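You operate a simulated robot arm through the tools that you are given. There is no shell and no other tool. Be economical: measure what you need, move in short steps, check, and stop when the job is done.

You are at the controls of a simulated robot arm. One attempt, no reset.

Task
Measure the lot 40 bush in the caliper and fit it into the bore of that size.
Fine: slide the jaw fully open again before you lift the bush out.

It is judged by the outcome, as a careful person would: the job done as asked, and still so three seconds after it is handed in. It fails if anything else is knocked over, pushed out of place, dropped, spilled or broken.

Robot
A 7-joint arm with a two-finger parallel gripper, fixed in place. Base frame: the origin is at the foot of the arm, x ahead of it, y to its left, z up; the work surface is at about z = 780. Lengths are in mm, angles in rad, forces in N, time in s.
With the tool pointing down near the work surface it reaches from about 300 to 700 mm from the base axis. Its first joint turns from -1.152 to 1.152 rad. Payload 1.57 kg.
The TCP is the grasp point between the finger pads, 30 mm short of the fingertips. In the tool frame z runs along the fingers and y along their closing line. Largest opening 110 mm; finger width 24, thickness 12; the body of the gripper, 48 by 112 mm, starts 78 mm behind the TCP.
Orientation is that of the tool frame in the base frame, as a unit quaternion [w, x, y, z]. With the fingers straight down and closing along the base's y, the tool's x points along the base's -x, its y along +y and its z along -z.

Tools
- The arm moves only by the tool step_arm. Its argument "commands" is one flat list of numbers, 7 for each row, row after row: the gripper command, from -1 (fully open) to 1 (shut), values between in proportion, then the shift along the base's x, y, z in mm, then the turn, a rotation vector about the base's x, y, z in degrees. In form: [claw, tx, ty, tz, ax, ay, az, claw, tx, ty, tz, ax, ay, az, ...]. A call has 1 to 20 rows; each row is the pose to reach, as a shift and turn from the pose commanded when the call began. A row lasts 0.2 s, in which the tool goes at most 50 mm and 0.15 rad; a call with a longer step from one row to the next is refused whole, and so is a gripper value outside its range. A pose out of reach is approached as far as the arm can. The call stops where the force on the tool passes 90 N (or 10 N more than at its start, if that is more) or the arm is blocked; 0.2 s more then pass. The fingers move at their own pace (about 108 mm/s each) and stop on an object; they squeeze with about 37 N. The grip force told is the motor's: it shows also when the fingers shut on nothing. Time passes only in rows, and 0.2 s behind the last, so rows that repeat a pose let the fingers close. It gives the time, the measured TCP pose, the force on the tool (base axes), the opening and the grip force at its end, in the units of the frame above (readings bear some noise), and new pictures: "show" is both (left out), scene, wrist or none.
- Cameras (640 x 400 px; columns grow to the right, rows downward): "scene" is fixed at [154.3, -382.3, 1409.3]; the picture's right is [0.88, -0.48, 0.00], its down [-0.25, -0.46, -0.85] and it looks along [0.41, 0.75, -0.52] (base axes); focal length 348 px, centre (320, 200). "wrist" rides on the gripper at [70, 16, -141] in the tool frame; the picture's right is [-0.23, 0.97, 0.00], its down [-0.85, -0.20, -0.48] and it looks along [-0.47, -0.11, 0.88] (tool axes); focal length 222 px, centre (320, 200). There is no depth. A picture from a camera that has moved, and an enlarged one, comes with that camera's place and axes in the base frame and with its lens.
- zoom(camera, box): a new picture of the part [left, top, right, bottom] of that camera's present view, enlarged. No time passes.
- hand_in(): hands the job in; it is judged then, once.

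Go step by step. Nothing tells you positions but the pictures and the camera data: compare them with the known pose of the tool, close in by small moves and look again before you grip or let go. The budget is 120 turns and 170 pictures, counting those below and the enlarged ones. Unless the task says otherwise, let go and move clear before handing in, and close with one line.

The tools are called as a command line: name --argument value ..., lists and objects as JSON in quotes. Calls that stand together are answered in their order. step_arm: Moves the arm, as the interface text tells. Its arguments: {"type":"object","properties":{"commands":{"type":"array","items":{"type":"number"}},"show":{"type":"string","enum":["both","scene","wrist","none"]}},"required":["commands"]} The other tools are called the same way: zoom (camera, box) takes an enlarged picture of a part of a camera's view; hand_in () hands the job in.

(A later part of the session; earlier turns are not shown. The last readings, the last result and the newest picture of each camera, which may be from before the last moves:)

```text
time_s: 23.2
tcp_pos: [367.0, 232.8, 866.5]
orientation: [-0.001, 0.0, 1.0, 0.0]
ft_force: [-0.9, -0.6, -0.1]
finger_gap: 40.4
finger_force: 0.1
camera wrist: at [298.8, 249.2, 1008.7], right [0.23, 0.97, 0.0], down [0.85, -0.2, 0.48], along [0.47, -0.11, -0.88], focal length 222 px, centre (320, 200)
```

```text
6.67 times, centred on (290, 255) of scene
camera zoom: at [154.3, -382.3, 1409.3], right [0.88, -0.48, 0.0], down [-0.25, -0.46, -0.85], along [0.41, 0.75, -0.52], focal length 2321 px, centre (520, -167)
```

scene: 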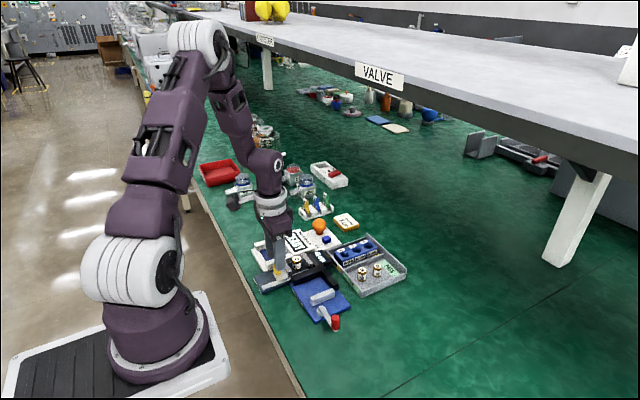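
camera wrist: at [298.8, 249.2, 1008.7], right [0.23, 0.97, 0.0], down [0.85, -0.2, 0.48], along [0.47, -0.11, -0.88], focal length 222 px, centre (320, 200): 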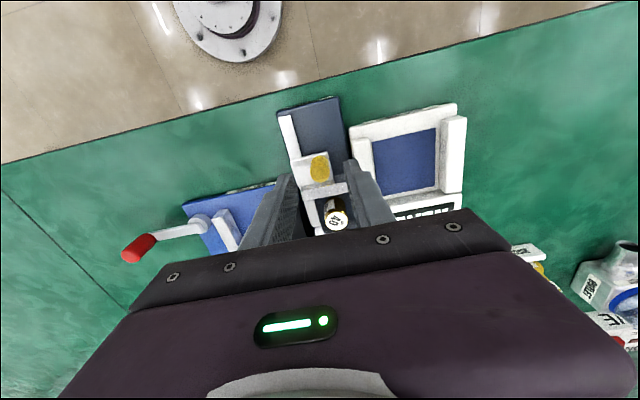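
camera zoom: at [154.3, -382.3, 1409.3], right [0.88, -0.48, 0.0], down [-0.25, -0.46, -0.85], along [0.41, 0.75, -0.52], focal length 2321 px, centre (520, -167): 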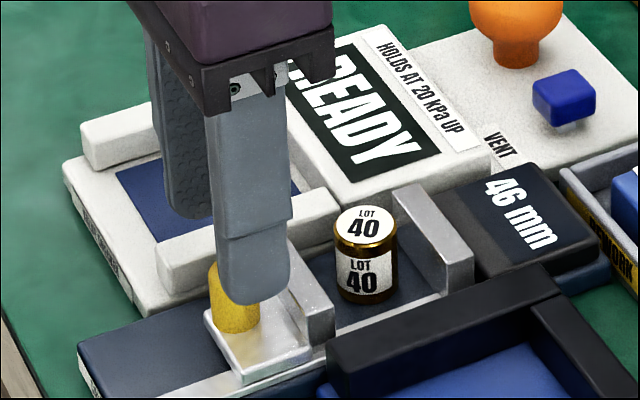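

Knob at (368.5,233) is centred between the fingers. I'll lower, grip it and stop there.

step_arm --commands '[0.38, 1, 0, -8, 0, 0, 0, 0.38, 1, 0, -16, 0, 0, 0, 0.38, 1, 0, -23, 0, 0, 0, 0.38, 1, 0, -23, 0, 0, 0, 0.7, 1, 0, -23, 0, 0, 0, 1, 1, 0, -23, 0, 0, 0, 1, 1, 0, -23, 0, 0, 0]' --show "none"

zoom --camera "wrist" --box '[240, 100, 400, 220]'

zoom --camera "scene" --box '[250, 225, 330, 285]'

```text
time_s: 24.8
tcp_pos: [370.5, 233.2, 844.1]
orientation: [0.0, 0.002, 1.0, 0.0]
ft_force: [-0.8, -4.9, -0.6]
finger_gap: 16.8
finger_force: 31.9
```

```text
3.33 times, centred on (320, 160) of wrist
camera zoom: at [300.6, 249.5, 986.2], right [0.23, 0.97, 0.0], down [0.86, -0.2, 0.48], along [0.47, -0.11, -0.88], focal length 740 px, centre (320, 333)
```

zoom: 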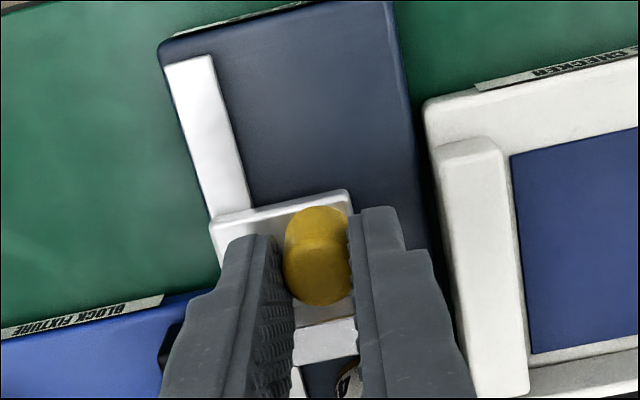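

```text
6.67 times, centred on (290, 255) of scene
camera zoom: at [154.3, -382.5, 1409.2], right [0.88, -0.48, 0.0], down [-0.25, -0.46, -0.85], along [0.41, 0.75, -0.52], focal length 2321 px, centre (520, -167)
```

zoom: 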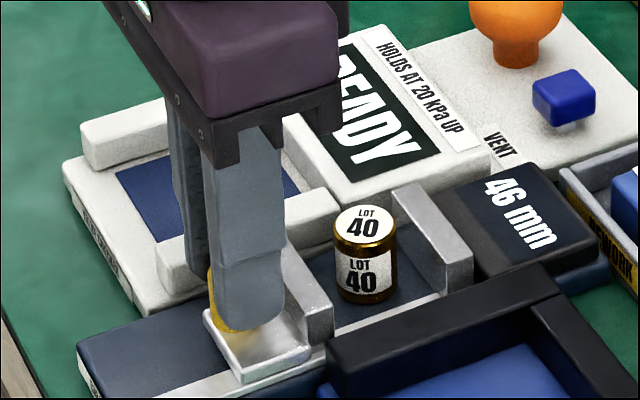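

Knob gripped. Sliding the jaw toward the bush.

step_arm --commands '[1, 3, 0, 0, 0, 0, 0, 1, 6, 0, 0, 0, 0, 0, 1, 9, 0, 0, 0, 0, 0, 1, 12, 0, 0, 0, 0, 0, 1, 14, 0, 0, 0, 0, 0, 1, 14, 0, 0, 0, 0, 0]' --show "none"

zoom --camera "scene" --box '[250, 225, 330, 285]'

```text
time_s: 26.2
tcp_pos: [384.6, 233.0, 844.5]
orientation: [0.0, 0.0, 1.0, -0.001]
ft_force: [0.0, 0.5, -0.3]
finger_gap: 17.0
finger_force: 32.2
```

```text
6.67 times, centred on (290, 255) of scene
camera zoom: at [154.4, -382.2, 1409.3], right [0.88, -0.48, 0.0], down [-0.25, -0.46, -0.85], along [0.41, 0.75, -0.52], focal length 2321 px, centre (520, -167)
```

zoom: 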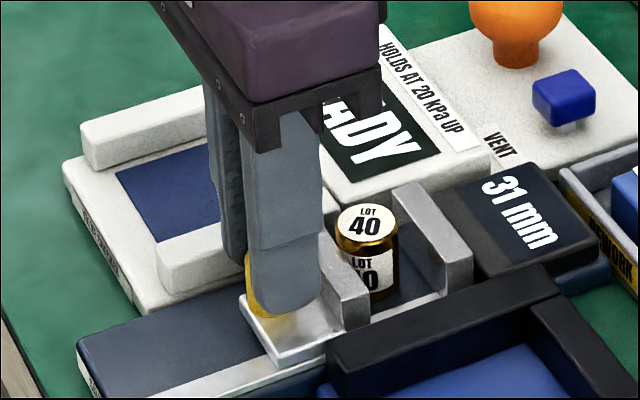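

Works: the display reads 31 mm. I'll continue in small increments.

step_arm --commands '[1, 2, 0, 0, 0, 0, 0, 1, 4, 0, 0, 0, 0, 0, 1, 6, 0, 0, 0, 0, 0, 1, 7, 0, 0, 0, 0, 0, 1, 7, 0, 0, 0, 0, 0]' --show "none"

zoom --camera "scene" --box '[250, 225, 330, 285]'

```text
time_s: 27.4
tcp_pos: [391.5, 232.8, 844.9]
orientation: [0.0, 0.0, 1.0, 0.0]
ft_force: [-1.1, -0.2, 0.1]
finger_gap: 16.8
finger_force: 32.3
```

```text
6.67 times, centred on (290, 255) of scene
camera zoom: at [154.4, -382.3, 1409.3], right [0.88, -0.48, 0.0], down [-0.25, -0.46, -0.85], along [0.41, 0.75, -0.52], focal length 2321 px, centre (520, -167)
```

zoom: 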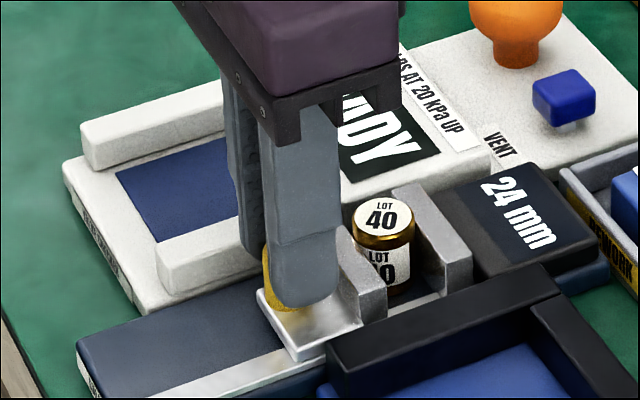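

step_arm --commands '[1, 0.7, 0, 0, 0, 0, 0, 1, 1.4, 0, 0, 0, 0, 0, 1, 2, 0, 0, 0, 0, 0, 1, 2, 0, 0, 0, 0, 0]' --show "none"

zoom --camera "scene" --box '[250, 225, 330, 285]'

```text
time_s: 28.4
tcp_pos: [393.8, 231.4, 844.2]
orientation: [0.0, 0.001, 1.0, 0.0]
ft_force: [-4.2, -1.7, 0.7]
finger_gap: 16.7
finger_force: 31.6
```

```text
6.67 times, centred on (290, 255) of scene
camera zoom: at [154.3, -382.2, 1409.3], right [0.88, -0.48, 0.0], down [-0.25, -0.46, -0.85], along [0.41, 0.75, -0.52], focal length 2321 px, centre (520, -167)
```

zoom: 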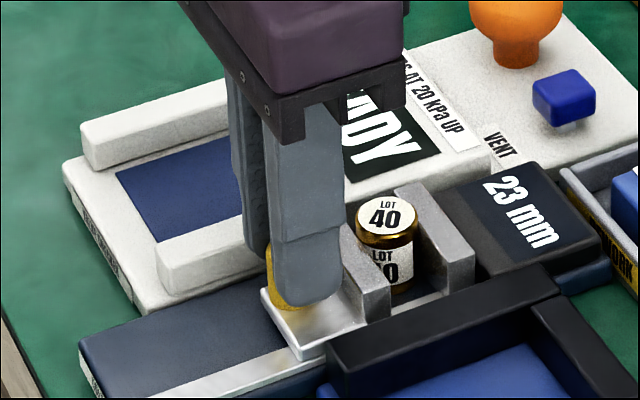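

step_arm --commands '[1, 0.8, 0, 0, 0, 0, 0, 1, 1.5, 0, 0, 0, 0, 0, 1, 1.5, 0, 0, 0, 0, 0]' --show "none"

zoom --camera "scene" --box '[250, 225, 330, 285]'

```text
time_s: 29.2
tcp_pos: [394.7, 233.2, 844.7]
orientation: [-0.001, 0.0, 1.0, 0.0]
ft_force: [-9.3, -0.5, 0.0]
finger_gap: 16.9
finger_force: 32.2
```

```text
6.67 times, centred on (290, 255) of scene
camera zoom: at [154.1, -382.3, 1409.3], right [0.88, -0.48, 0.0], down [-0.25, -0.46, -0.85], along [0.41, 0.75, -0.52], focal length 2321 px, centre (520, -167)
```

zoom: 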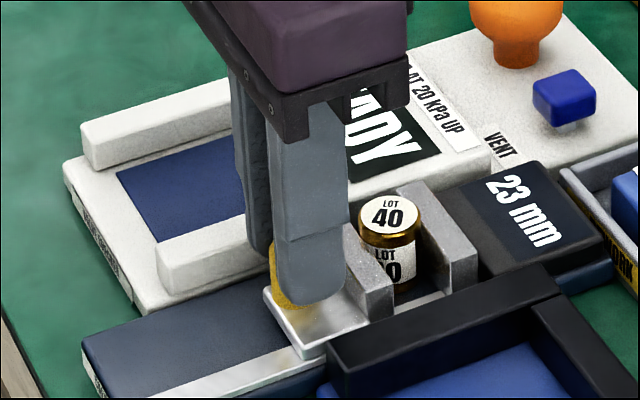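

The display reads 23 mm, and the push force is rising with the caliper starting to creep, so I'll stop pushing. I'll look closely at the jaw contact and bush sizes.

zoom --camera "scene" --box '[286, 240, 326, 270]'

zoom --camera "scene" --box '[350, 250, 390, 280]'

zoom --camera "scene" --box '[330, 232, 380, 270]'

zoom --camera "wrist" --box '[280, 140, 380, 220]'

```text
13.33 times, centred on (306, 255) of scene
camera zoom: at [154.1, -382.3, 1409.3], right [0.88, -0.48, 0.0], down [-0.25, -0.46, -0.85], along [0.41, 0.75, -0.52], focal length 4642 px, centre (507, -533)
```

zoom: 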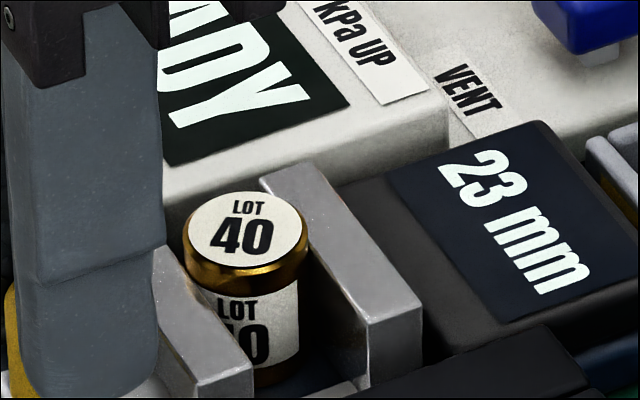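

```text
13.33 times, centred on (370, 265) of scene
camera zoom: at [154.1, -382.3, 1409.3], right [0.88, -0.48, 0.0], down [-0.25, -0.46, -0.85], along [0.41, 0.75, -0.52], focal length 4642 px, centre (-347, -667)
```

zoom: 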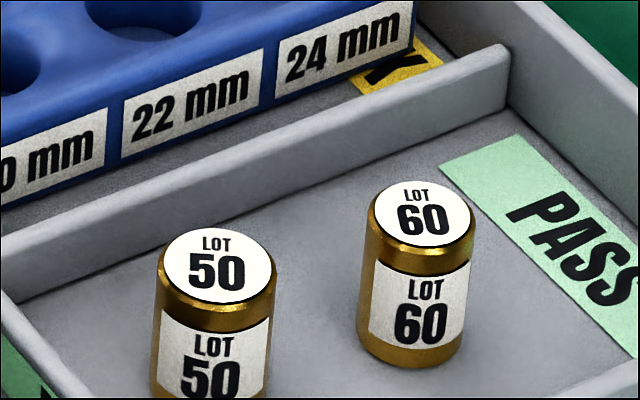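

```text
10.53 times, centred on (355, 251) of scene
camera zoom: at [154.1, -382.3, 1409.3], right [0.88, -0.48, 0.0], down [-0.25, -0.46, -0.85], along [0.41, 0.75, -0.52], focal length 3665 px, centre (-48, -337)
```

zoom: 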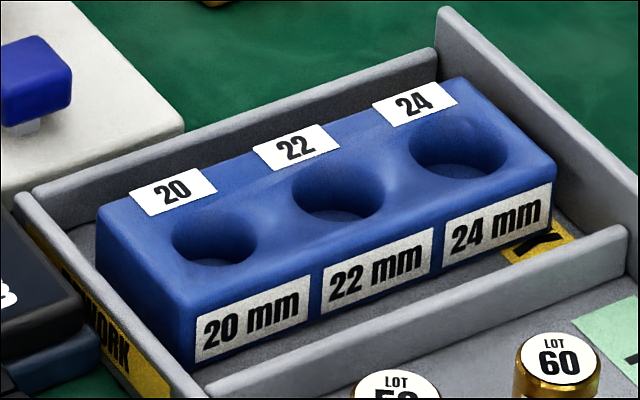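

```text
5.00 times, centred on (330, 180) of wrist
camera zoom: at [325.3, 250.0, 986.8], right [0.23, 0.97, 0.0], down [0.86, -0.2, 0.48], along [0.47, -0.11, -0.88], focal length 1111 px, centre (270, 300)
```

zoom: 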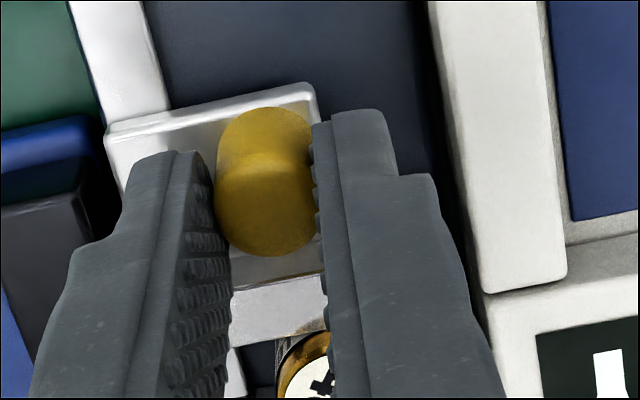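

Visually lot 40 is about 23.9 mm wide, lot 50 about 22.3 and lot 60 about 20.8. I'll relax the push slightly to get an unforced reading.

step_arm --commands '[1, -0.7, 0, 0, 0, 0, 0, 1, -1, 0, 0, 0, 0, 0, 1, -1, 0, 0, 0, 0, 0]' --show "none"

zoom --camera "scene" --box '[250, 225, 330, 285]'

```text
time_s: 30.0
tcp_pos: [394.4, 232.8, 844.6]
orientation: [0.001, 0.0, 1.0, 0.0]
ft_force: [-0.1, -0.6, -0.5]
finger_gap: 16.8
finger_force: 32.3
```

```text
6.67 times, centred on (290, 255) of scene
camera zoom: at [154.5, -382.2, 1409.3], right [0.88, -0.48, 0.0], down [-0.25, -0.46, -0.85], along [0.41, 0.75, -0.52], focal length 2321 px, centre (520, -167)
```

zoom: 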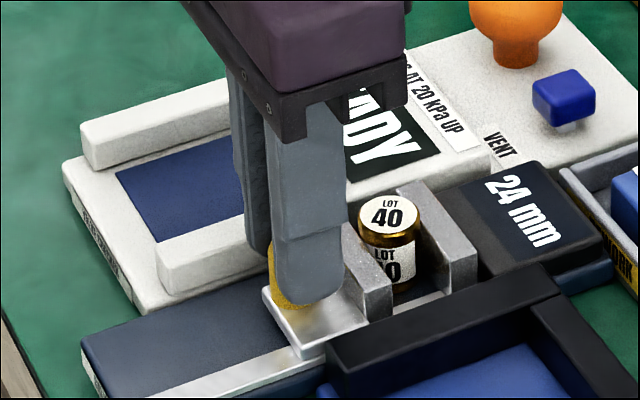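

Unforced reading: 24 mm, so the 24 bore. Now I'll slide the jaw back open.

step_arm --commands '[1, -3, 0, 0, 0, 0, 0, 1, -6, 0, 0, 0, 0, 0, 1, -9, 0, 0, 0, 0, 0, 1, -12, 0, 0, 0, 0, 0, 1, -15, 0, 0, 0, 0, 0, 1, -18, 0, 0, 0, 0, 0, 1, -20, 0, 0, 0, 0, 0, 1, -21, 0, 0, 0, 0, 0, 1, -21, 0, 0, 0, 0, 0]' --show "none"

zoom --camera "scene" --box '[250, 225, 330, 285]'

```text
time_s: 32.0
tcp_pos: [372.3, 233.1, 843.6]
orientation: [0.0, 0.001, 1.0, 0.001]
ft_force: [-0.3, 3.9, 0.5]
finger_gap: 17.1
finger_force: 32.0
```

```text
6.67 times, centred on (290, 255) of scene
camera zoom: at [154.3, -382.2, 1409.3], right [0.88, -0.48, 0.0], down [-0.25, -0.46, -0.85], along [0.41, 0.75, -0.52], focal length 2321 px, centre (520, -167)
```

zoom: 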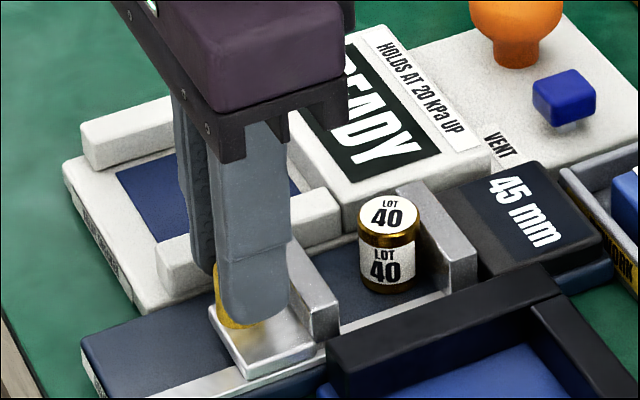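

step_arm --commands '[1, -0.7, 0, 0, 0, 0, 0, 1, -1.3, 0, 0, 0, 0, 0, 1, -1.3, 0, 0, 0, 0, 0]' --show "none"

zoom --camera "scene" --box '[250, 225, 330, 285]'

```text
time_s: 32.8
tcp_pos: [373.0, 233.4, 844.6]
orientation: [0.0, 0.0, 1.0, 0.0]
ft_force: [1.1, 1.8, 0.6]
finger_gap: 16.9
finger_force: 32.3
```

```text
6.67 times, centred on (290, 255) of scene
camera zoom: at [154.4, -382.2, 1409.3], right [0.88, -0.48, 0.0], down [-0.25, -0.46, -0.85], along [0.41, 0.75, -0.52], focal length 2321 px, centre (520, -167)
```

zoom: 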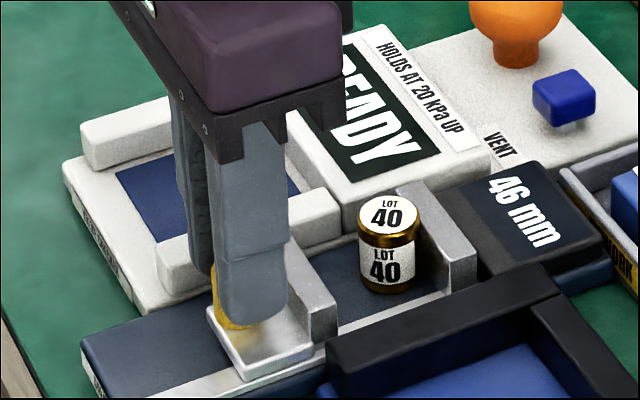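

46 mm again. I'll nudge a touch more to reach the stop.

step_arm --commands '[1, -0.7, 0, 0, 0, 0, 0, 1, -1.2, 0, 0, 0, 0, 0, 1, -1.2, 0, 0, 0, 0, 0]' --show "none"

zoom --camera "scene" --box '[250, 225, 330, 285]'

```text
time_s: 33.6
tcp_pos: [370.6, 234.0, 844.5]
orientation: [0.0, 0.0, 1.0, 0.0]
ft_force: [5.2, 0.7, 0.3]
finger_gap: 17.0
finger_force: 31.8
```

```text
6.67 times, centred on (290, 255) of scene
camera zoom: at [154.5, -382.2, 1409.3], right [0.88, -0.48, 0.0], down [-0.25, -0.46, -0.85], along [0.41, 0.75, -0.52], focal length 2321 px, centre (520, -167)
```

zoom: 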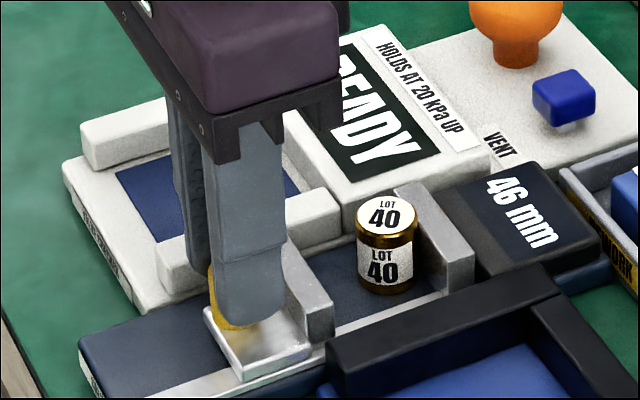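

Fully open at the stop, and the caliper is back in place. I'll release the knob, rise, and look at the bush.

step_arm --commands '[1, 0.8, 0, 0, 0, 0, 0, 0.5, 0.8, 0, 0, 0, 0, 0, 0.38, 0.8, 0, 0, 0, 0, 0, 0.38, 0.8, 0, 15, 0, 0, 0, 0.38, 0.8, 0, 35, 0, 0, 0, 0.38, 15, 1, 45, 0, 0, 0, 0.38, 40, 2, 45, 0, 0, 0, 0.38, 57, 3, 25, 0, 0, 0, 0.38, 57, 3, 25, 0, 0, 0]'

zoom --camera "wrist" --box '[240, 100, 400, 220]'

zoom --camera "scene" --box '[250, 225, 330, 285]'

```text
time_s: 35.6
tcp_pos: [426.9, 234.6, 869.0]
orientation: [0.0, 0.0, 1.0, 0.0]
ft_force: [0.0, 0.1, 0.1]
finger_gap: 34.2
finger_force: 0.0
camera wrist: at [357.9, 252.3, 1011.6], right [0.23, 0.97, 0.0], down [0.86, -0.2, 0.48], along [0.47, -0.11, -0.88], focal length 222 px, centre (320, 200)
```

scene: 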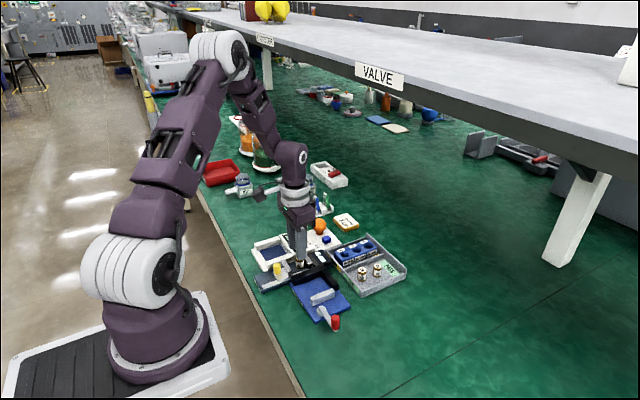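
wrist: 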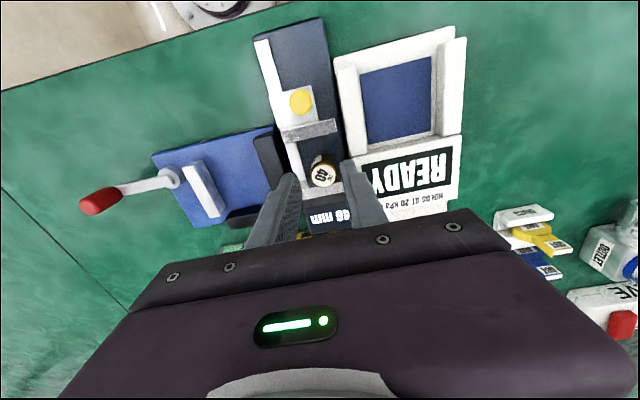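

```text
3.33 times, centred on (320, 160) of wrist
camera zoom: at [357.9, 252.3, 1011.6], right [0.23, 0.97, 0.0], down [0.86, -0.2, 0.48], along [0.47, -0.11, -0.88], focal length 740 px, centre (320, 333)
```

zoom: 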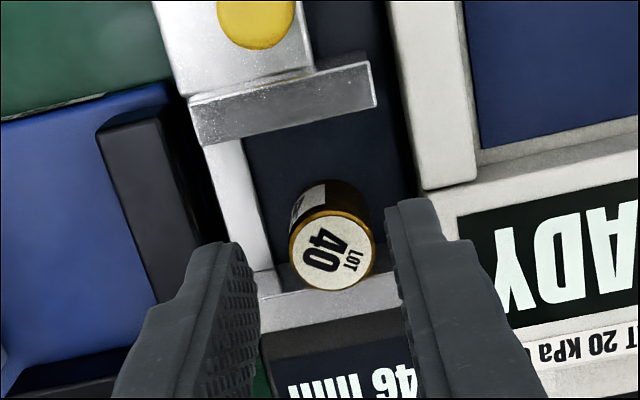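

```text
6.67 times, centred on (290, 255) of scene
camera zoom: at [154.3, -382.3, 1409.3], right [0.88, -0.48, 0.0], down [-0.25, -0.46, -0.85], along [0.41, 0.75, -0.52], focal length 2321 px, centre (520, -167)
```

zoom: 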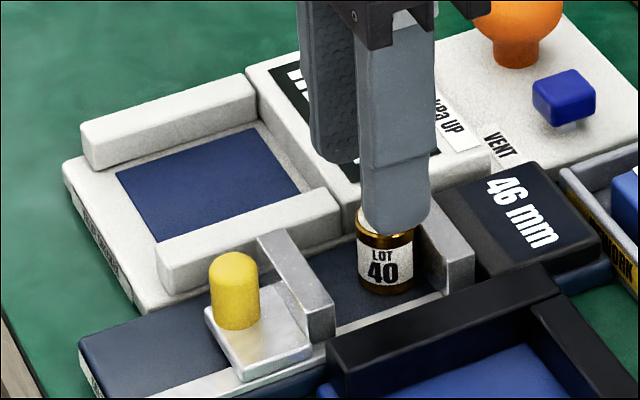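

The bush is at about (432.5,237.5). I'll offset the fingers slightly to -x to clear the fixed jaw, descend, and grip with some bush left below the tips for insertion.

step_arm --commands '[0.38, 1.5, 2, -10, 0, 0, 0, 0.38, 1.5, 2, -20, 0, 0, 0, 0.38, 1.5, 2, -28, 0, 0, 0, 0.38, 1.5, 2, -34, 0, 0, 0, 0.38, 1.5, 2, -34, 0, 0, 0]' --show "none"

zoom --camera "wrist" --box '[240, 100, 400, 220]'

zoom --camera "scene" --box '[250, 225, 330, 285]'

```text
time_s: 36.7
tcp_pos: [429.8, 239.7, 840.9]
orientation: [0.001, -0.002, 1.0, 0.002]
ft_force: [-10.2, -5.5, 26.1]
finger_gap: 29.8
finger_force: 0.1
stopped in row 5: the force on the tool passed its limit (the readings are from after the stop); the commanded pose is now the measured one
```

```text
3.33 times, centred on (320, 160) of wrist
camera zoom: at [359.4, 256.1, 981.9], right [0.22, 0.97, 0.01], down [0.85, -0.2, 0.48], along [0.47, -0.1, -0.88], focal length 740 px, centre (320, 333)
```

zoom: 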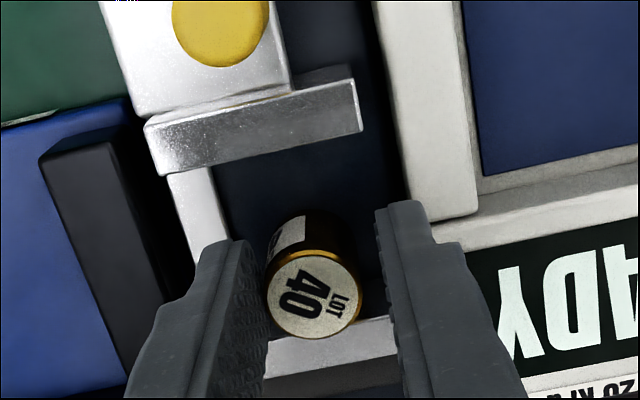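

```text
6.67 times, centred on (290, 255) of scene
camera zoom: at [153.7, -382.7, 1409.3], right [0.88, -0.48, 0.0], down [-0.25, -0.46, -0.85], along [0.41, 0.75, -0.52], focal length 2321 px, centre (520, -167)
```

zoom: 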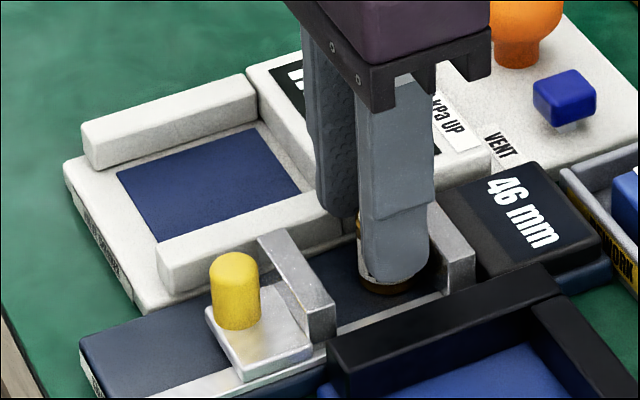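

The -y finger rubbed on the bush; I was too far to +y. I'll back straight up, recheck, and use a slightly wider opening.

step_arm --commands '[0.36, 0, 0, 3, 0, 0, 0, 0.36, 0, 0, 10, 0, 0, 0, 0.36, 0, 0, 20, 0, 0, 0, 0.3, 0, 0, 28, 0, 0, 0, 0.3, 0, 0, 28, 0, 0, 0]' --show "none"

zoom --camera "wrist" --box '[240, 100, 400, 220]'

zoom --camera "scene" --box '[250, 225, 330, 285]'

```text
time_s: 37.9
tcp_pos: [429.0, 240.2, 866.9]
orientation: [0.002, -0.001, 1.0, 0.002]
ft_force: [0.6, 0.3, -0.3]
finger_gap: 38.7
finger_force: 0.1
```

```text
3.33 times, centred on (320, 160) of wrist
camera zoom: at [359.9, 256.6, 1009.0], right [0.23, 0.97, 0.01], down [0.85, -0.2, 0.48], along [0.47, -0.1, -0.88], focal length 740 px, centre (320, 333)
```

zoom: 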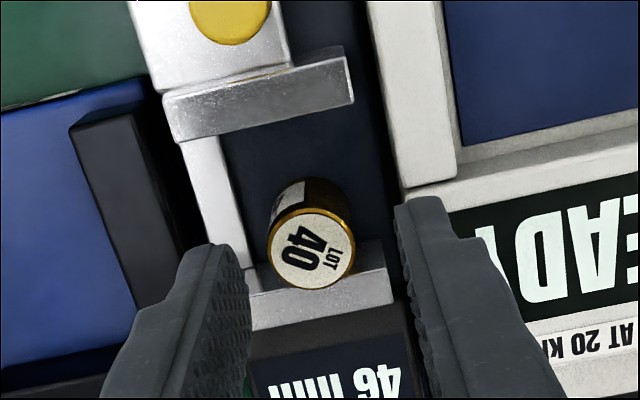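

```text
6.67 times, centred on (290, 255) of scene
camera zoom: at [154.3, -382.3, 1409.3], right [0.88, -0.48, 0.0], down [-0.25, -0.46, -0.85], along [0.41, 0.75, -0.52], focal length 2321 px, centre (520, -167)
```

zoom: 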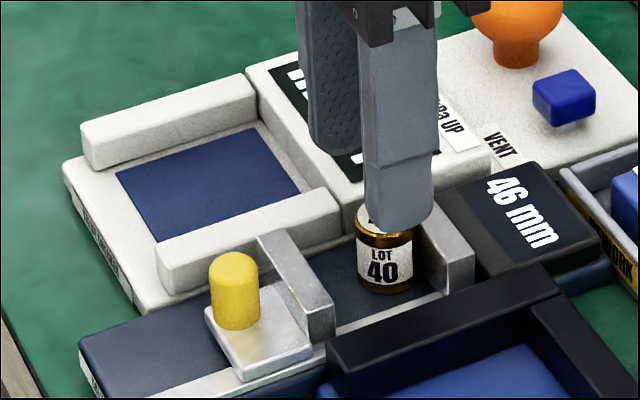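

The squeezed gap shows the +y finger touched the READY panel edge (y≈266), not the bush; nothing appears displaced. I'll narrow to 32 mm and bias toward -y.

step_arm --commands '[0.42, -1.5, -3.5, 0, 0, 0, 0, 0.42, -1.5, -3.5, -8, 0, 0, 0, 0.42, -1.5, -3.5, -15, 0, 0, 0, 0.42, -1.5, -3.5, -15, 0, 0, 0]' --show "none"

zoom --camera "wrist" --box '[270, 130, 370, 205]'

zoom --camera "scene" --box '[270, 230, 330, 275]'

```text
time_s: 38.9
tcp_pos: [427.6, 235.9, 852.3]
orientation: [0.001, -0.001, 1.0, 0.003]
ft_force: [0.5, 0.2, -0.3]
finger_gap: 32.0
finger_force: 0.1
```

```text
5.33 times, centred on (320, 168) of wrist
camera zoom: at [358.2, 252.2, 993.7], right [0.23, 0.97, 0.01], down [0.85, -0.2, 0.48], along [0.47, -0.1, -0.88], focal length 1185 px, centre (320, 373)
```

zoom: 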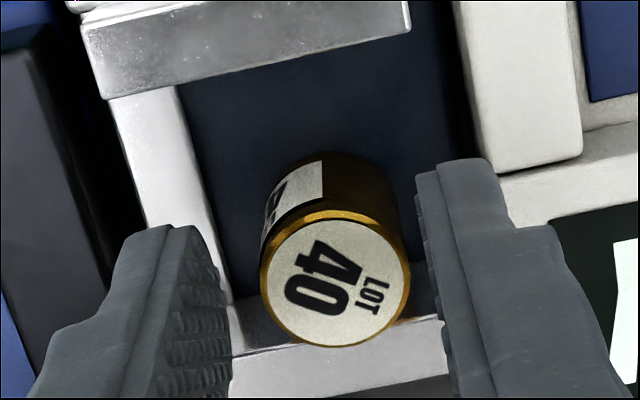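

```text
8.89 times, centred on (300, 252) of scene
camera zoom: at [154.3, -382.3, 1409.3], right [0.88, -0.48, 0.0], down [-0.25, -0.46, -0.85], along [0.41, 0.75, -0.52], focal length 3095 px, centre (498, -267)
```

zoom: 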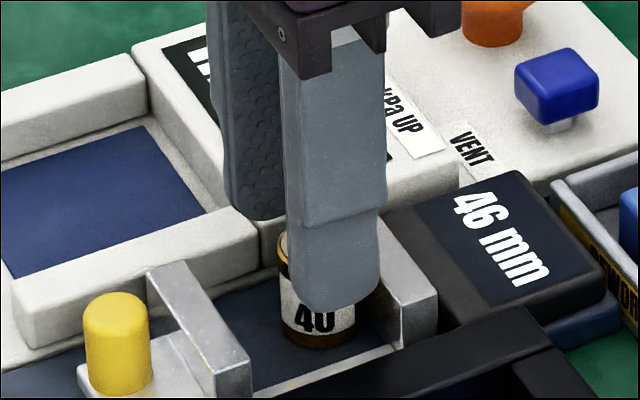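

Bush lies between the pads with clearance both sides. Descending slowly.

step_arm --commands '[0.42, 0, 0, -4, 0, 0, 0, 0.42, 0, 0, -8, 0, 0, 0, 0.42, 0, 0, -12, 0, 0, 0, 0.42, 0, 0, -12, 0, 0, 0]' --show "none"

```text
time_s: 39.9
tcp_pos: [428.8, 236.9, 838.8]
orientation: [0.002, 0.0, 1.0, 0.003]
ft_force: [0.1, 0.4, -0.1]
finger_gap: 31.9
finger_force: 0.1
```

step_arm --commands '[0.42, 0, 0, -2, 0, 0, 0, 0.42, 0, 0, -4, 0, 0, 0, 0.42, 0, 0, -4, 0, 0, 0]' --show "none"

zoom --camera "scene" --box '[270, 230, 330, 275]'

```text
time_s: 40.7
tcp_pos: [428.6, 235.8, 836.0]
orientation: [0.001, -0.001, 1.0, 0.003]
ft_force: [0.5, 0.3, -0.7]
finger_gap: 31.7
finger_force: 0.2
```

```text
8.89 times, centred on (300, 252) of scene
camera zoom: at [154.3, -382.3, 1409.3], right [0.88, -0.48, 0.0], down [-0.25, -0.46, -0.85], along [0.41, 0.75, -0.52], focal length 3095 px, centre (498, -267)
```

zoom: 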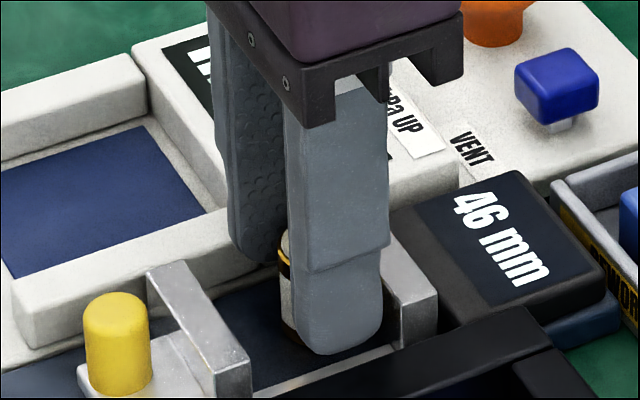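

No contact. Closing and lifting gently.

step_arm --commands '[0.7, 0, 0, 0, 0, 0, 0, 1, 0, 0, 0, 0, 0, 0, 1, 0, 0, 0, 0, 0, 0, 1, 0, 0, 0, 0, 0, 0, 1, 0, 0, 2, 0, 0, 0, 1, 0, 0, 5, 0, 0, 0, 1, 0, 0, 9, 0, 0, 0, 1, 0, 0, 14, 0, 0, 0, 1, 0, 0, 20, 0, 0, 0, 1, 0, 0, 20, 0, 0, 0]' --show "none"

zoom --camera "scene" --box '[265, 225, 335, 280]'

zoom --camera "wrist" --box '[240, 100, 400, 220]'

```text
time_s: 42.9
tcp_pos: [428.6, 236.5, 856.3]
orientation: [0.001, -0.001, 1.0, 0.002]
ft_force: [0.1, 0.0, 0.0]
finger_gap: 22.8
finger_force: 35.3
```

```text
7.27 times, centred on (300, 252) of scene
camera zoom: at [154.3, -382.3, 1409.3], right [0.88, -0.48, 0.0], down [-0.25, -0.46, -0.85], along [0.41, 0.75, -0.52], focal length 2532 px, centre (466, -182)
```

zoom: 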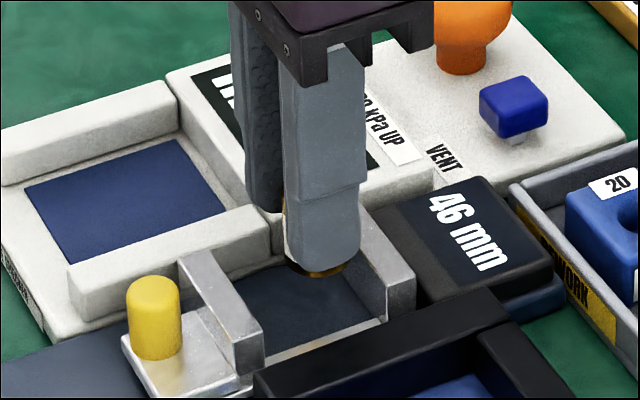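

```text
3.33 times, centred on (320, 160) of wrist
camera zoom: at [358.2, 253.4, 998.2], right [0.23, 0.97, 0.01], down [0.85, -0.2, 0.48], along [0.47, -0.1, -0.88], focal length 740 px, centre (320, 333)
```

zoom: 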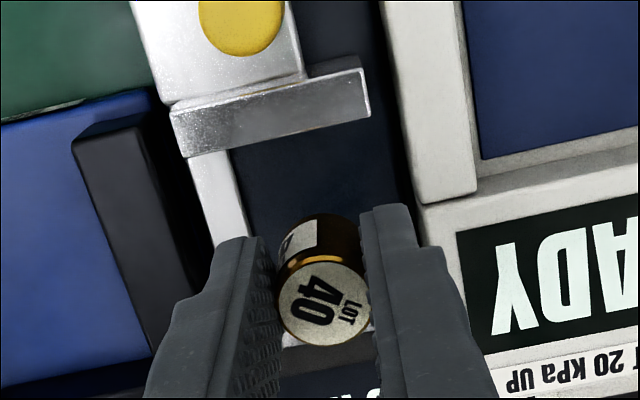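

Held. I'll lift to z≈900 and travel gently to above the 24 bore at about (617.5,198), block top ≈820.

step_arm --commands '[1, 0, 0, 8, 0, 0, 0, 1, 0, 0, 20, 0, 0, 0, 1, 0, 0, 34, 0, 0, 0, 1, 0, 0, 44, 0, 0, 0, 1, 8, -1, 46, 0, 0, 0, 1, 22, -4, 46, 0, 0, 0, 1, 40, -8, 46, 0, 0, 0, 1, 58, -12, 46, 0, 0, 0, 1, 76, -15, 46, 0, 0, 0, 1, 94, -19, 46, 0, 0, 0, 1, 112, -23, 46, 0, 0, 0, 1, 130, -27, 46, 0, 0, 0, 1, 148, -30, 46, 0, 0, 0, 1, 164, -34, 46, 0, 0, 0, 1, 175, -36, 46, 0, 0, 0, 1, 180, -38, 46, 0, 0, 0, 1, 180, -38, 46, 0, 0, 0]'

zoom --camera "wrist" --box '[240, 80, 400, 200]'

zoom --camera "scene" --box '[325, 205, 405, 270]'

```text
time_s: 46.5
tcp_pos: [609.6, 197.5, 901.4]
orientation: [0.002, -0.001, 1.0, 0.002]
ft_force: [-0.5, 0.0, -1.3]
finger_gap: 22.5
finger_force: 35.1
camera wrist: at [538.9, 214.7, 1043.0], right [0.22, 0.97, 0.01], down [0.85, -0.2, 0.48], along [0.47, -0.1, -0.88], focal length 222 px, centre (320, 200)
```

scene: 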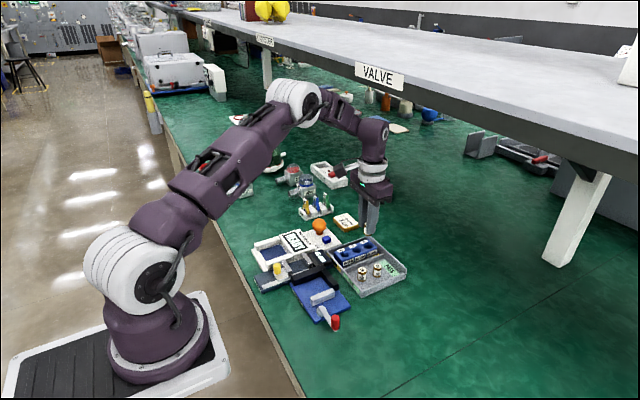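
wrist: 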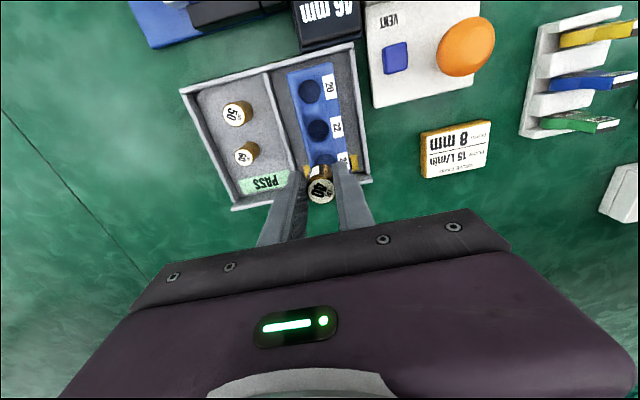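

```text
3.33 times, centred on (320, 140) of wrist
camera zoom: at [538.9, 214.7, 1043.0], right [0.22, 0.97, 0.01], down [0.85, -0.2, 0.48], along [0.47, -0.1, -0.88], focal length 740 px, centre (320, 400)
```

zoom: 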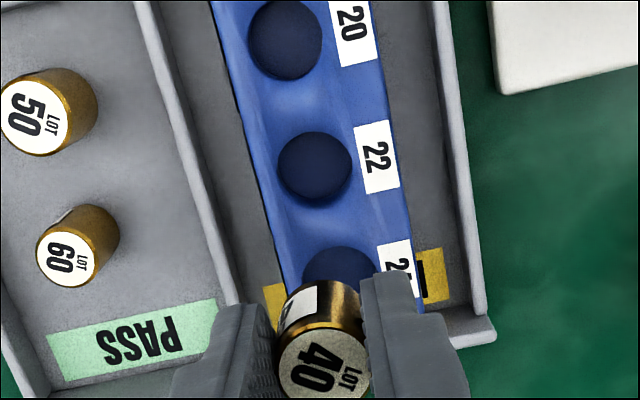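

```text
6.15 times, centred on (365, 238) of scene
camera zoom: at [154.3, -382.3, 1409.3], right [0.88, -0.48, 0.0], down [-0.25, -0.46, -0.85], along [0.41, 0.75, -0.52], focal length 2142 px, centre (43, -31)
```

zoom: 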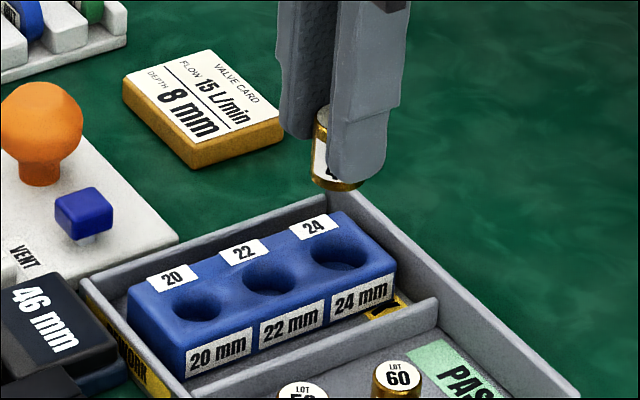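

Both views agree that the bush needs about +8.7 in x and +3.4 in y to sit over the 24 bore. I'll shift, straighten the slight tilt and lower partway.

step_arm --commands '[1, 4, 2, -4, 0, 0, 0, 1, 8.5, 3.4, -10, -0.2, 0.2, 0, 1, 8.5, 3.4, -20, -0.2, 0.2, 0, 1, 8.5, 3.4, -26, -0.2, 0.2, 0, 1, 8.5, 3.4, -26, -0.2, 0.2, 0]' --show "none"

zoom --camera "wrist" --box '[260, 90, 380, 200]'

zoom --camera "scene" --box '[340, 220, 400, 265]'

```text
time_s: 47.7
tcp_pos: [618.2, 201.9, 874.9]
orientation: [0.0, -0.001, 1.0, 0.0]
ft_force: [-0.4, 0.7, -0.4]
finger_gap: 22.7
finger_force: 35.6
```

```text
3.64 times, centred on (320, 145) of wrist
camera zoom: at [547.8, 218.4, 1016.9], right [0.23, 0.97, 0.0], down [0.86, -0.2, 0.48], along [0.47, -0.11, -0.88], focal length 808 px, centre (320, 400)
```

zoom: 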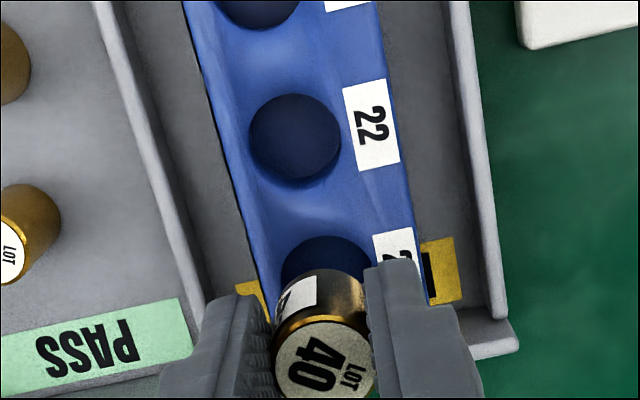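

```text
8.89 times, centred on (370, 242) of scene
camera zoom: at [154.3, -382.3, 1409.3], right [0.88, -0.48, 0.0], down [-0.25, -0.46, -0.85], along [0.41, 0.75, -0.52], focal length 3095 px, centre (-124, -178)
```

zoom: 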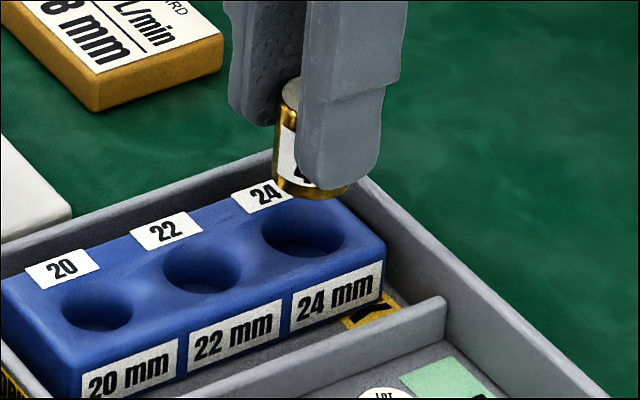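

I estimate a small residual of about (-1,+1). I'll apply it and lower another 9 mm to compare the bush bottom directly with the bore.

step_arm --commands '[1, -1, 1, -4, 0, 0, 0, 1, -1, 1, -9, 0, 0, 0, 1, -1, 1, -9, 0, 0, 0]' --show "none"

zoom --camera "wrist" --box '[280, 110, 370, 190]'

zoom --camera "scene" --box '[350, 225, 390, 255]'

```text
time_s: 48.5
tcp_pos: [616.6, 204.2, 867.3]
orientation: [0.0, -0.001, 1.0, 0.001]
ft_force: [-0.4, -0.6, -0.8]
finger_gap: 22.5
finger_force: 34.7
```

```text
5.00 times, centred on (325, 150) of wrist
camera zoom: at [546.5, 220.0, 1008.8], right [0.23, 0.97, 0.0], down [0.86, -0.2, 0.48], along [0.47, -0.11, -0.88], focal length 1111 px, centre (295, 450)
```

zoom: 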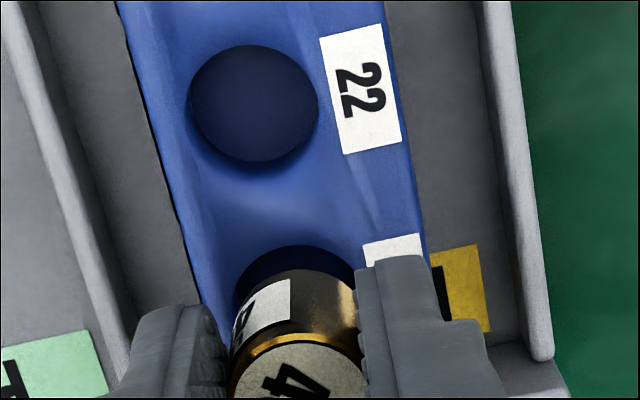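

```text
13.33 times, centred on (370, 240) of scene
camera zoom: at [154.3, -382.3, 1409.3], right [0.88, -0.48, 0.0], down [-0.25, -0.46, -0.85], along [0.41, 0.75, -0.52], focal length 4642 px, centre (-347, -333)
```

zoom: 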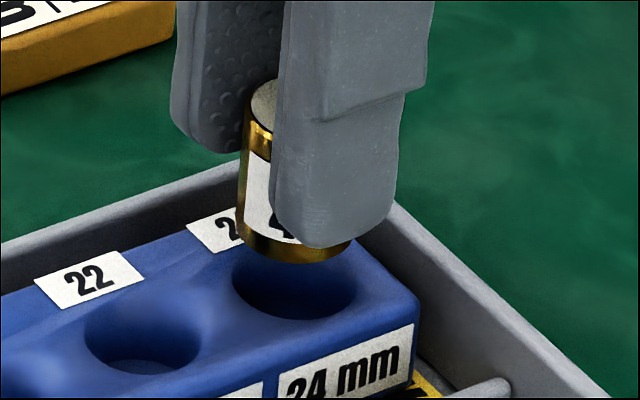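

Horizontal alignment now matches in both views to under 1 mm. I'll apply +0.6/+0.2 and lower carefully.

step_arm --commands '[1, 0.6, 0.2, -3, 0, 0, 0, 1, 0.6, 0.2, -6, 0, 0, 0, 1, 0.6, 0.2, -9, 0, 0, 0, 1, 0.6, 0.2, -9, 0, 0, 0]' --show "none"

zoom --camera "wrist" --box '[280, 110, 370, 190]'

zoom --camera "scene" --box '[350, 225, 390, 255]'

```text
time_s: 49.5
tcp_pos: [615.9, 204.0, 857.8]
orientation: [0.0, -0.001, 1.0, 0.001]
ft_force: [0.0, 0.6, -0.7]
finger_gap: 22.4
finger_force: 35.0
```

```text
5.00 times, centred on (325, 150) of wrist
camera zoom: at [546.9, 219.5, 999.7], right [0.23, 0.97, 0.0], down [0.86, -0.2, 0.48], along [0.47, -0.11, -0.88], focal length 1111 px, centre (295, 450)
```

zoom: 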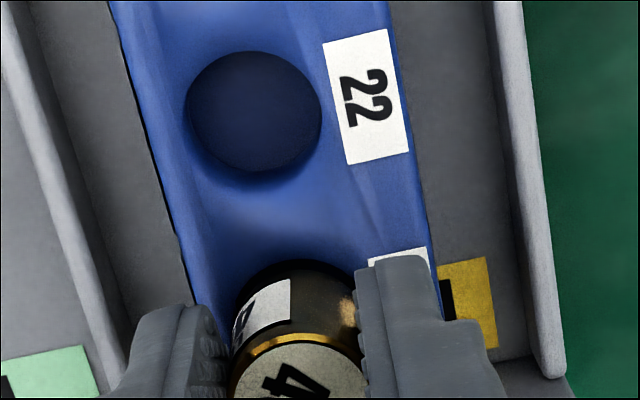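

```text
13.33 times, centred on (370, 240) of scene
camera zoom: at [154.3, -382.3, 1409.3], right [0.88, -0.48, 0.0], down [-0.25, -0.46, -0.85], along [0.41, 0.75, -0.52], focal length 4642 px, centre (-347, -333)
```

zoom: 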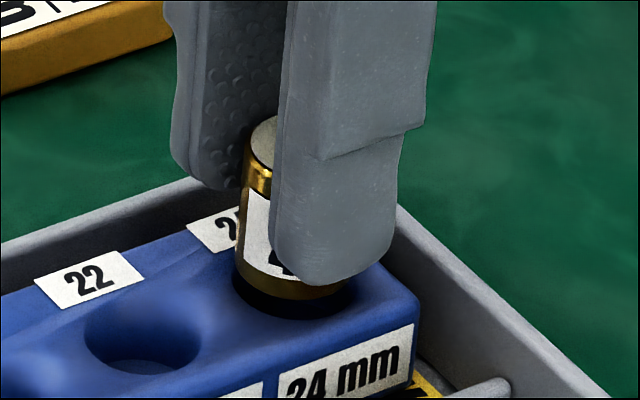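

Well aligned. Continuing down to entry.

step_arm --commands '[1, 0, 0, -2, 0, 0, 0, 1, 0, 0, -4, 0, 0, 0, 1, 0, 0, -6, 0, 0, 0, 1, 0, 0, -6, 0, 0, 0]' --show "none"

zoom --camera "wrist" --box '[280, 110, 370, 190]'

zoom --camera "scene" --box '[350, 225, 390, 255]'

```text
time_s: 50.5
tcp_pos: [615.8, 203.6, 851.9]
orientation: [0.0, -0.001, 1.0, 0.001]
ft_force: [0.4, 0.3, -0.9]
finger_gap: 22.6
finger_force: 35.3
```

```text
5.00 times, centred on (325, 150) of wrist
camera zoom: at [546.8, 219.9, 993.7], right [0.23, 0.97, 0.0], down [0.86, -0.2, 0.48], along [0.47, -0.11, -0.88], focal length 1111 px, centre (295, 450)
```

zoom: 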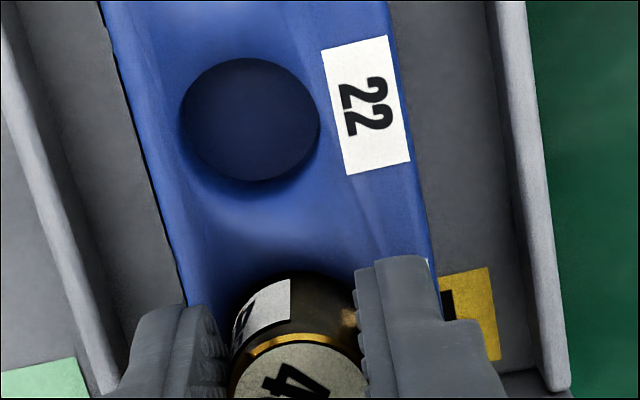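

```text
13.33 times, centred on (370, 240) of scene
camera zoom: at [154.3, -382.3, 1409.3], right [0.88, -0.48, 0.0], down [-0.25, -0.46, -0.85], along [0.41, 0.75, -0.52], focal length 4642 px, centre (-347, -333)
```

zoom: 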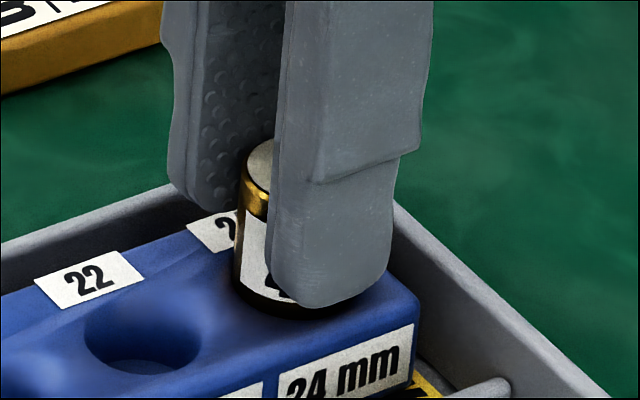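

step_arm --commands '[1, 0, 0, -1, 0, 0, 0, 1, 0, 0, -2, 0, 0, 0, 1, 0, 0, -2, 0, 0, 0]' --show "none"

zoom --camera "scene" --box '[350, 225, 390, 255]'

```text
time_s: 51.3
tcp_pos: [616.5, 203.1, 848.8]
orientation: [0.0, -0.001, 1.0, 0.001]
ft_force: [-0.1, -0.4, -0.6]
finger_gap: 22.3
finger_force: 35.3
```

```text
13.33 times, centred on (370, 240) of scene
camera zoom: at [154.3, -382.3, 1409.3], right [0.88, -0.48, 0.0], down [-0.25, -0.46, -0.85], along [0.41, 0.75, -0.52], focal length 4642 px, centre (-347, -333)
```

zoom: 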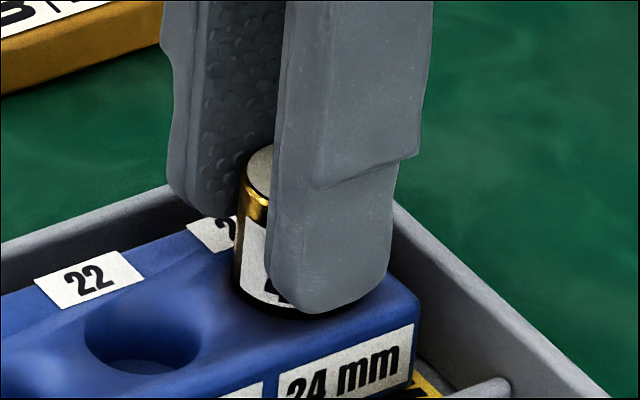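

step_arm --commands '[1, 0, 0, -1, 0, 0, 0, 1, 0, 0, -2, 0, 0, 0, 1, 0, 0, -3, 0, 0, 0, 1, 0, 0, -3, 0, 0, 0]' --show "none"

zoom --camera "scene" --box '[350, 225, 390, 255]'

```text
time_s: 52.3
tcp_pos: [617.5, 203.2, 847.8]
orientation: [0.0, -0.001, 1.0, 0.001]
ft_force: [1.1, 0.8, -1.9]
finger_gap: 22.5
finger_force: 34.6
```

```text
13.33 times, centred on (370, 240) of scene
camera zoom: at [154.3, -382.3, 1409.3], right [0.88, -0.48, 0.0], down [-0.25, -0.46, -0.85], along [0.41, 0.75, -0.52], focal length 4642 px, centre (-347, -333)
```

zoom: 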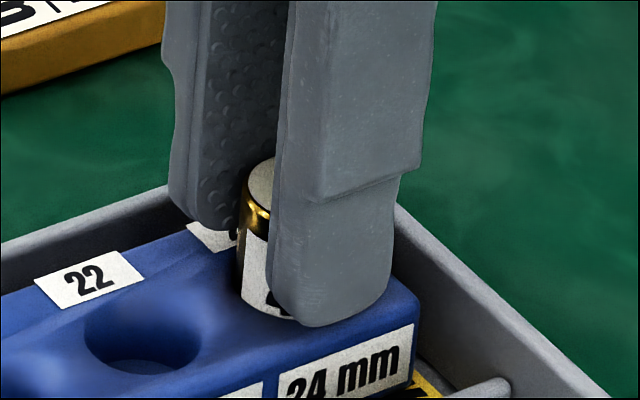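

The bush has entered the bore without resistance. A bit deeper.

step_arm --commands '[1, 0, 0, -1, 0, 0, 0, 1, 0, 0, -2, 0, 0, 0, 1, 0, 0, -3, 0, 0, 0, 1, 0, 0, -3, 0, 0, 0]' --show "none"

zoom --camera "scene" --box '[350, 225, 390, 255]'

```text
time_s: 53.3
tcp_pos: [616.7, 203.4, 843.4]
orientation: [0.0, 0.0, 1.0, 0.0]
ft_force: [0.4, 0.1, -0.3]
finger_gap: 22.7
finger_force: 36.0
```

```text
13.33 times, centred on (370, 240) of scene
camera zoom: at [154.3, -382.3, 1409.3], right [0.88, -0.48, 0.0], down [-0.25, -0.46, -0.85], along [0.41, 0.75, -0.52], focal length 4642 px, centre (-347, -333)
```

zoom: 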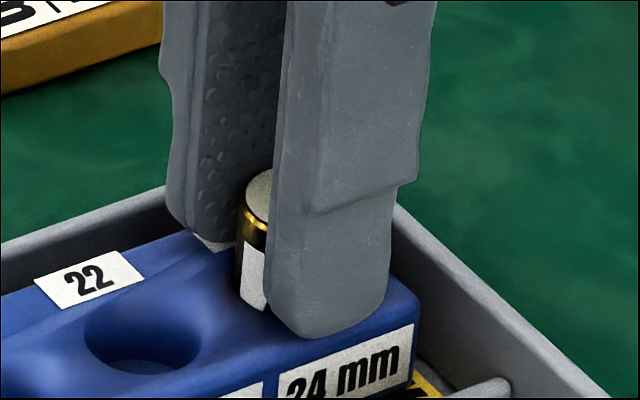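

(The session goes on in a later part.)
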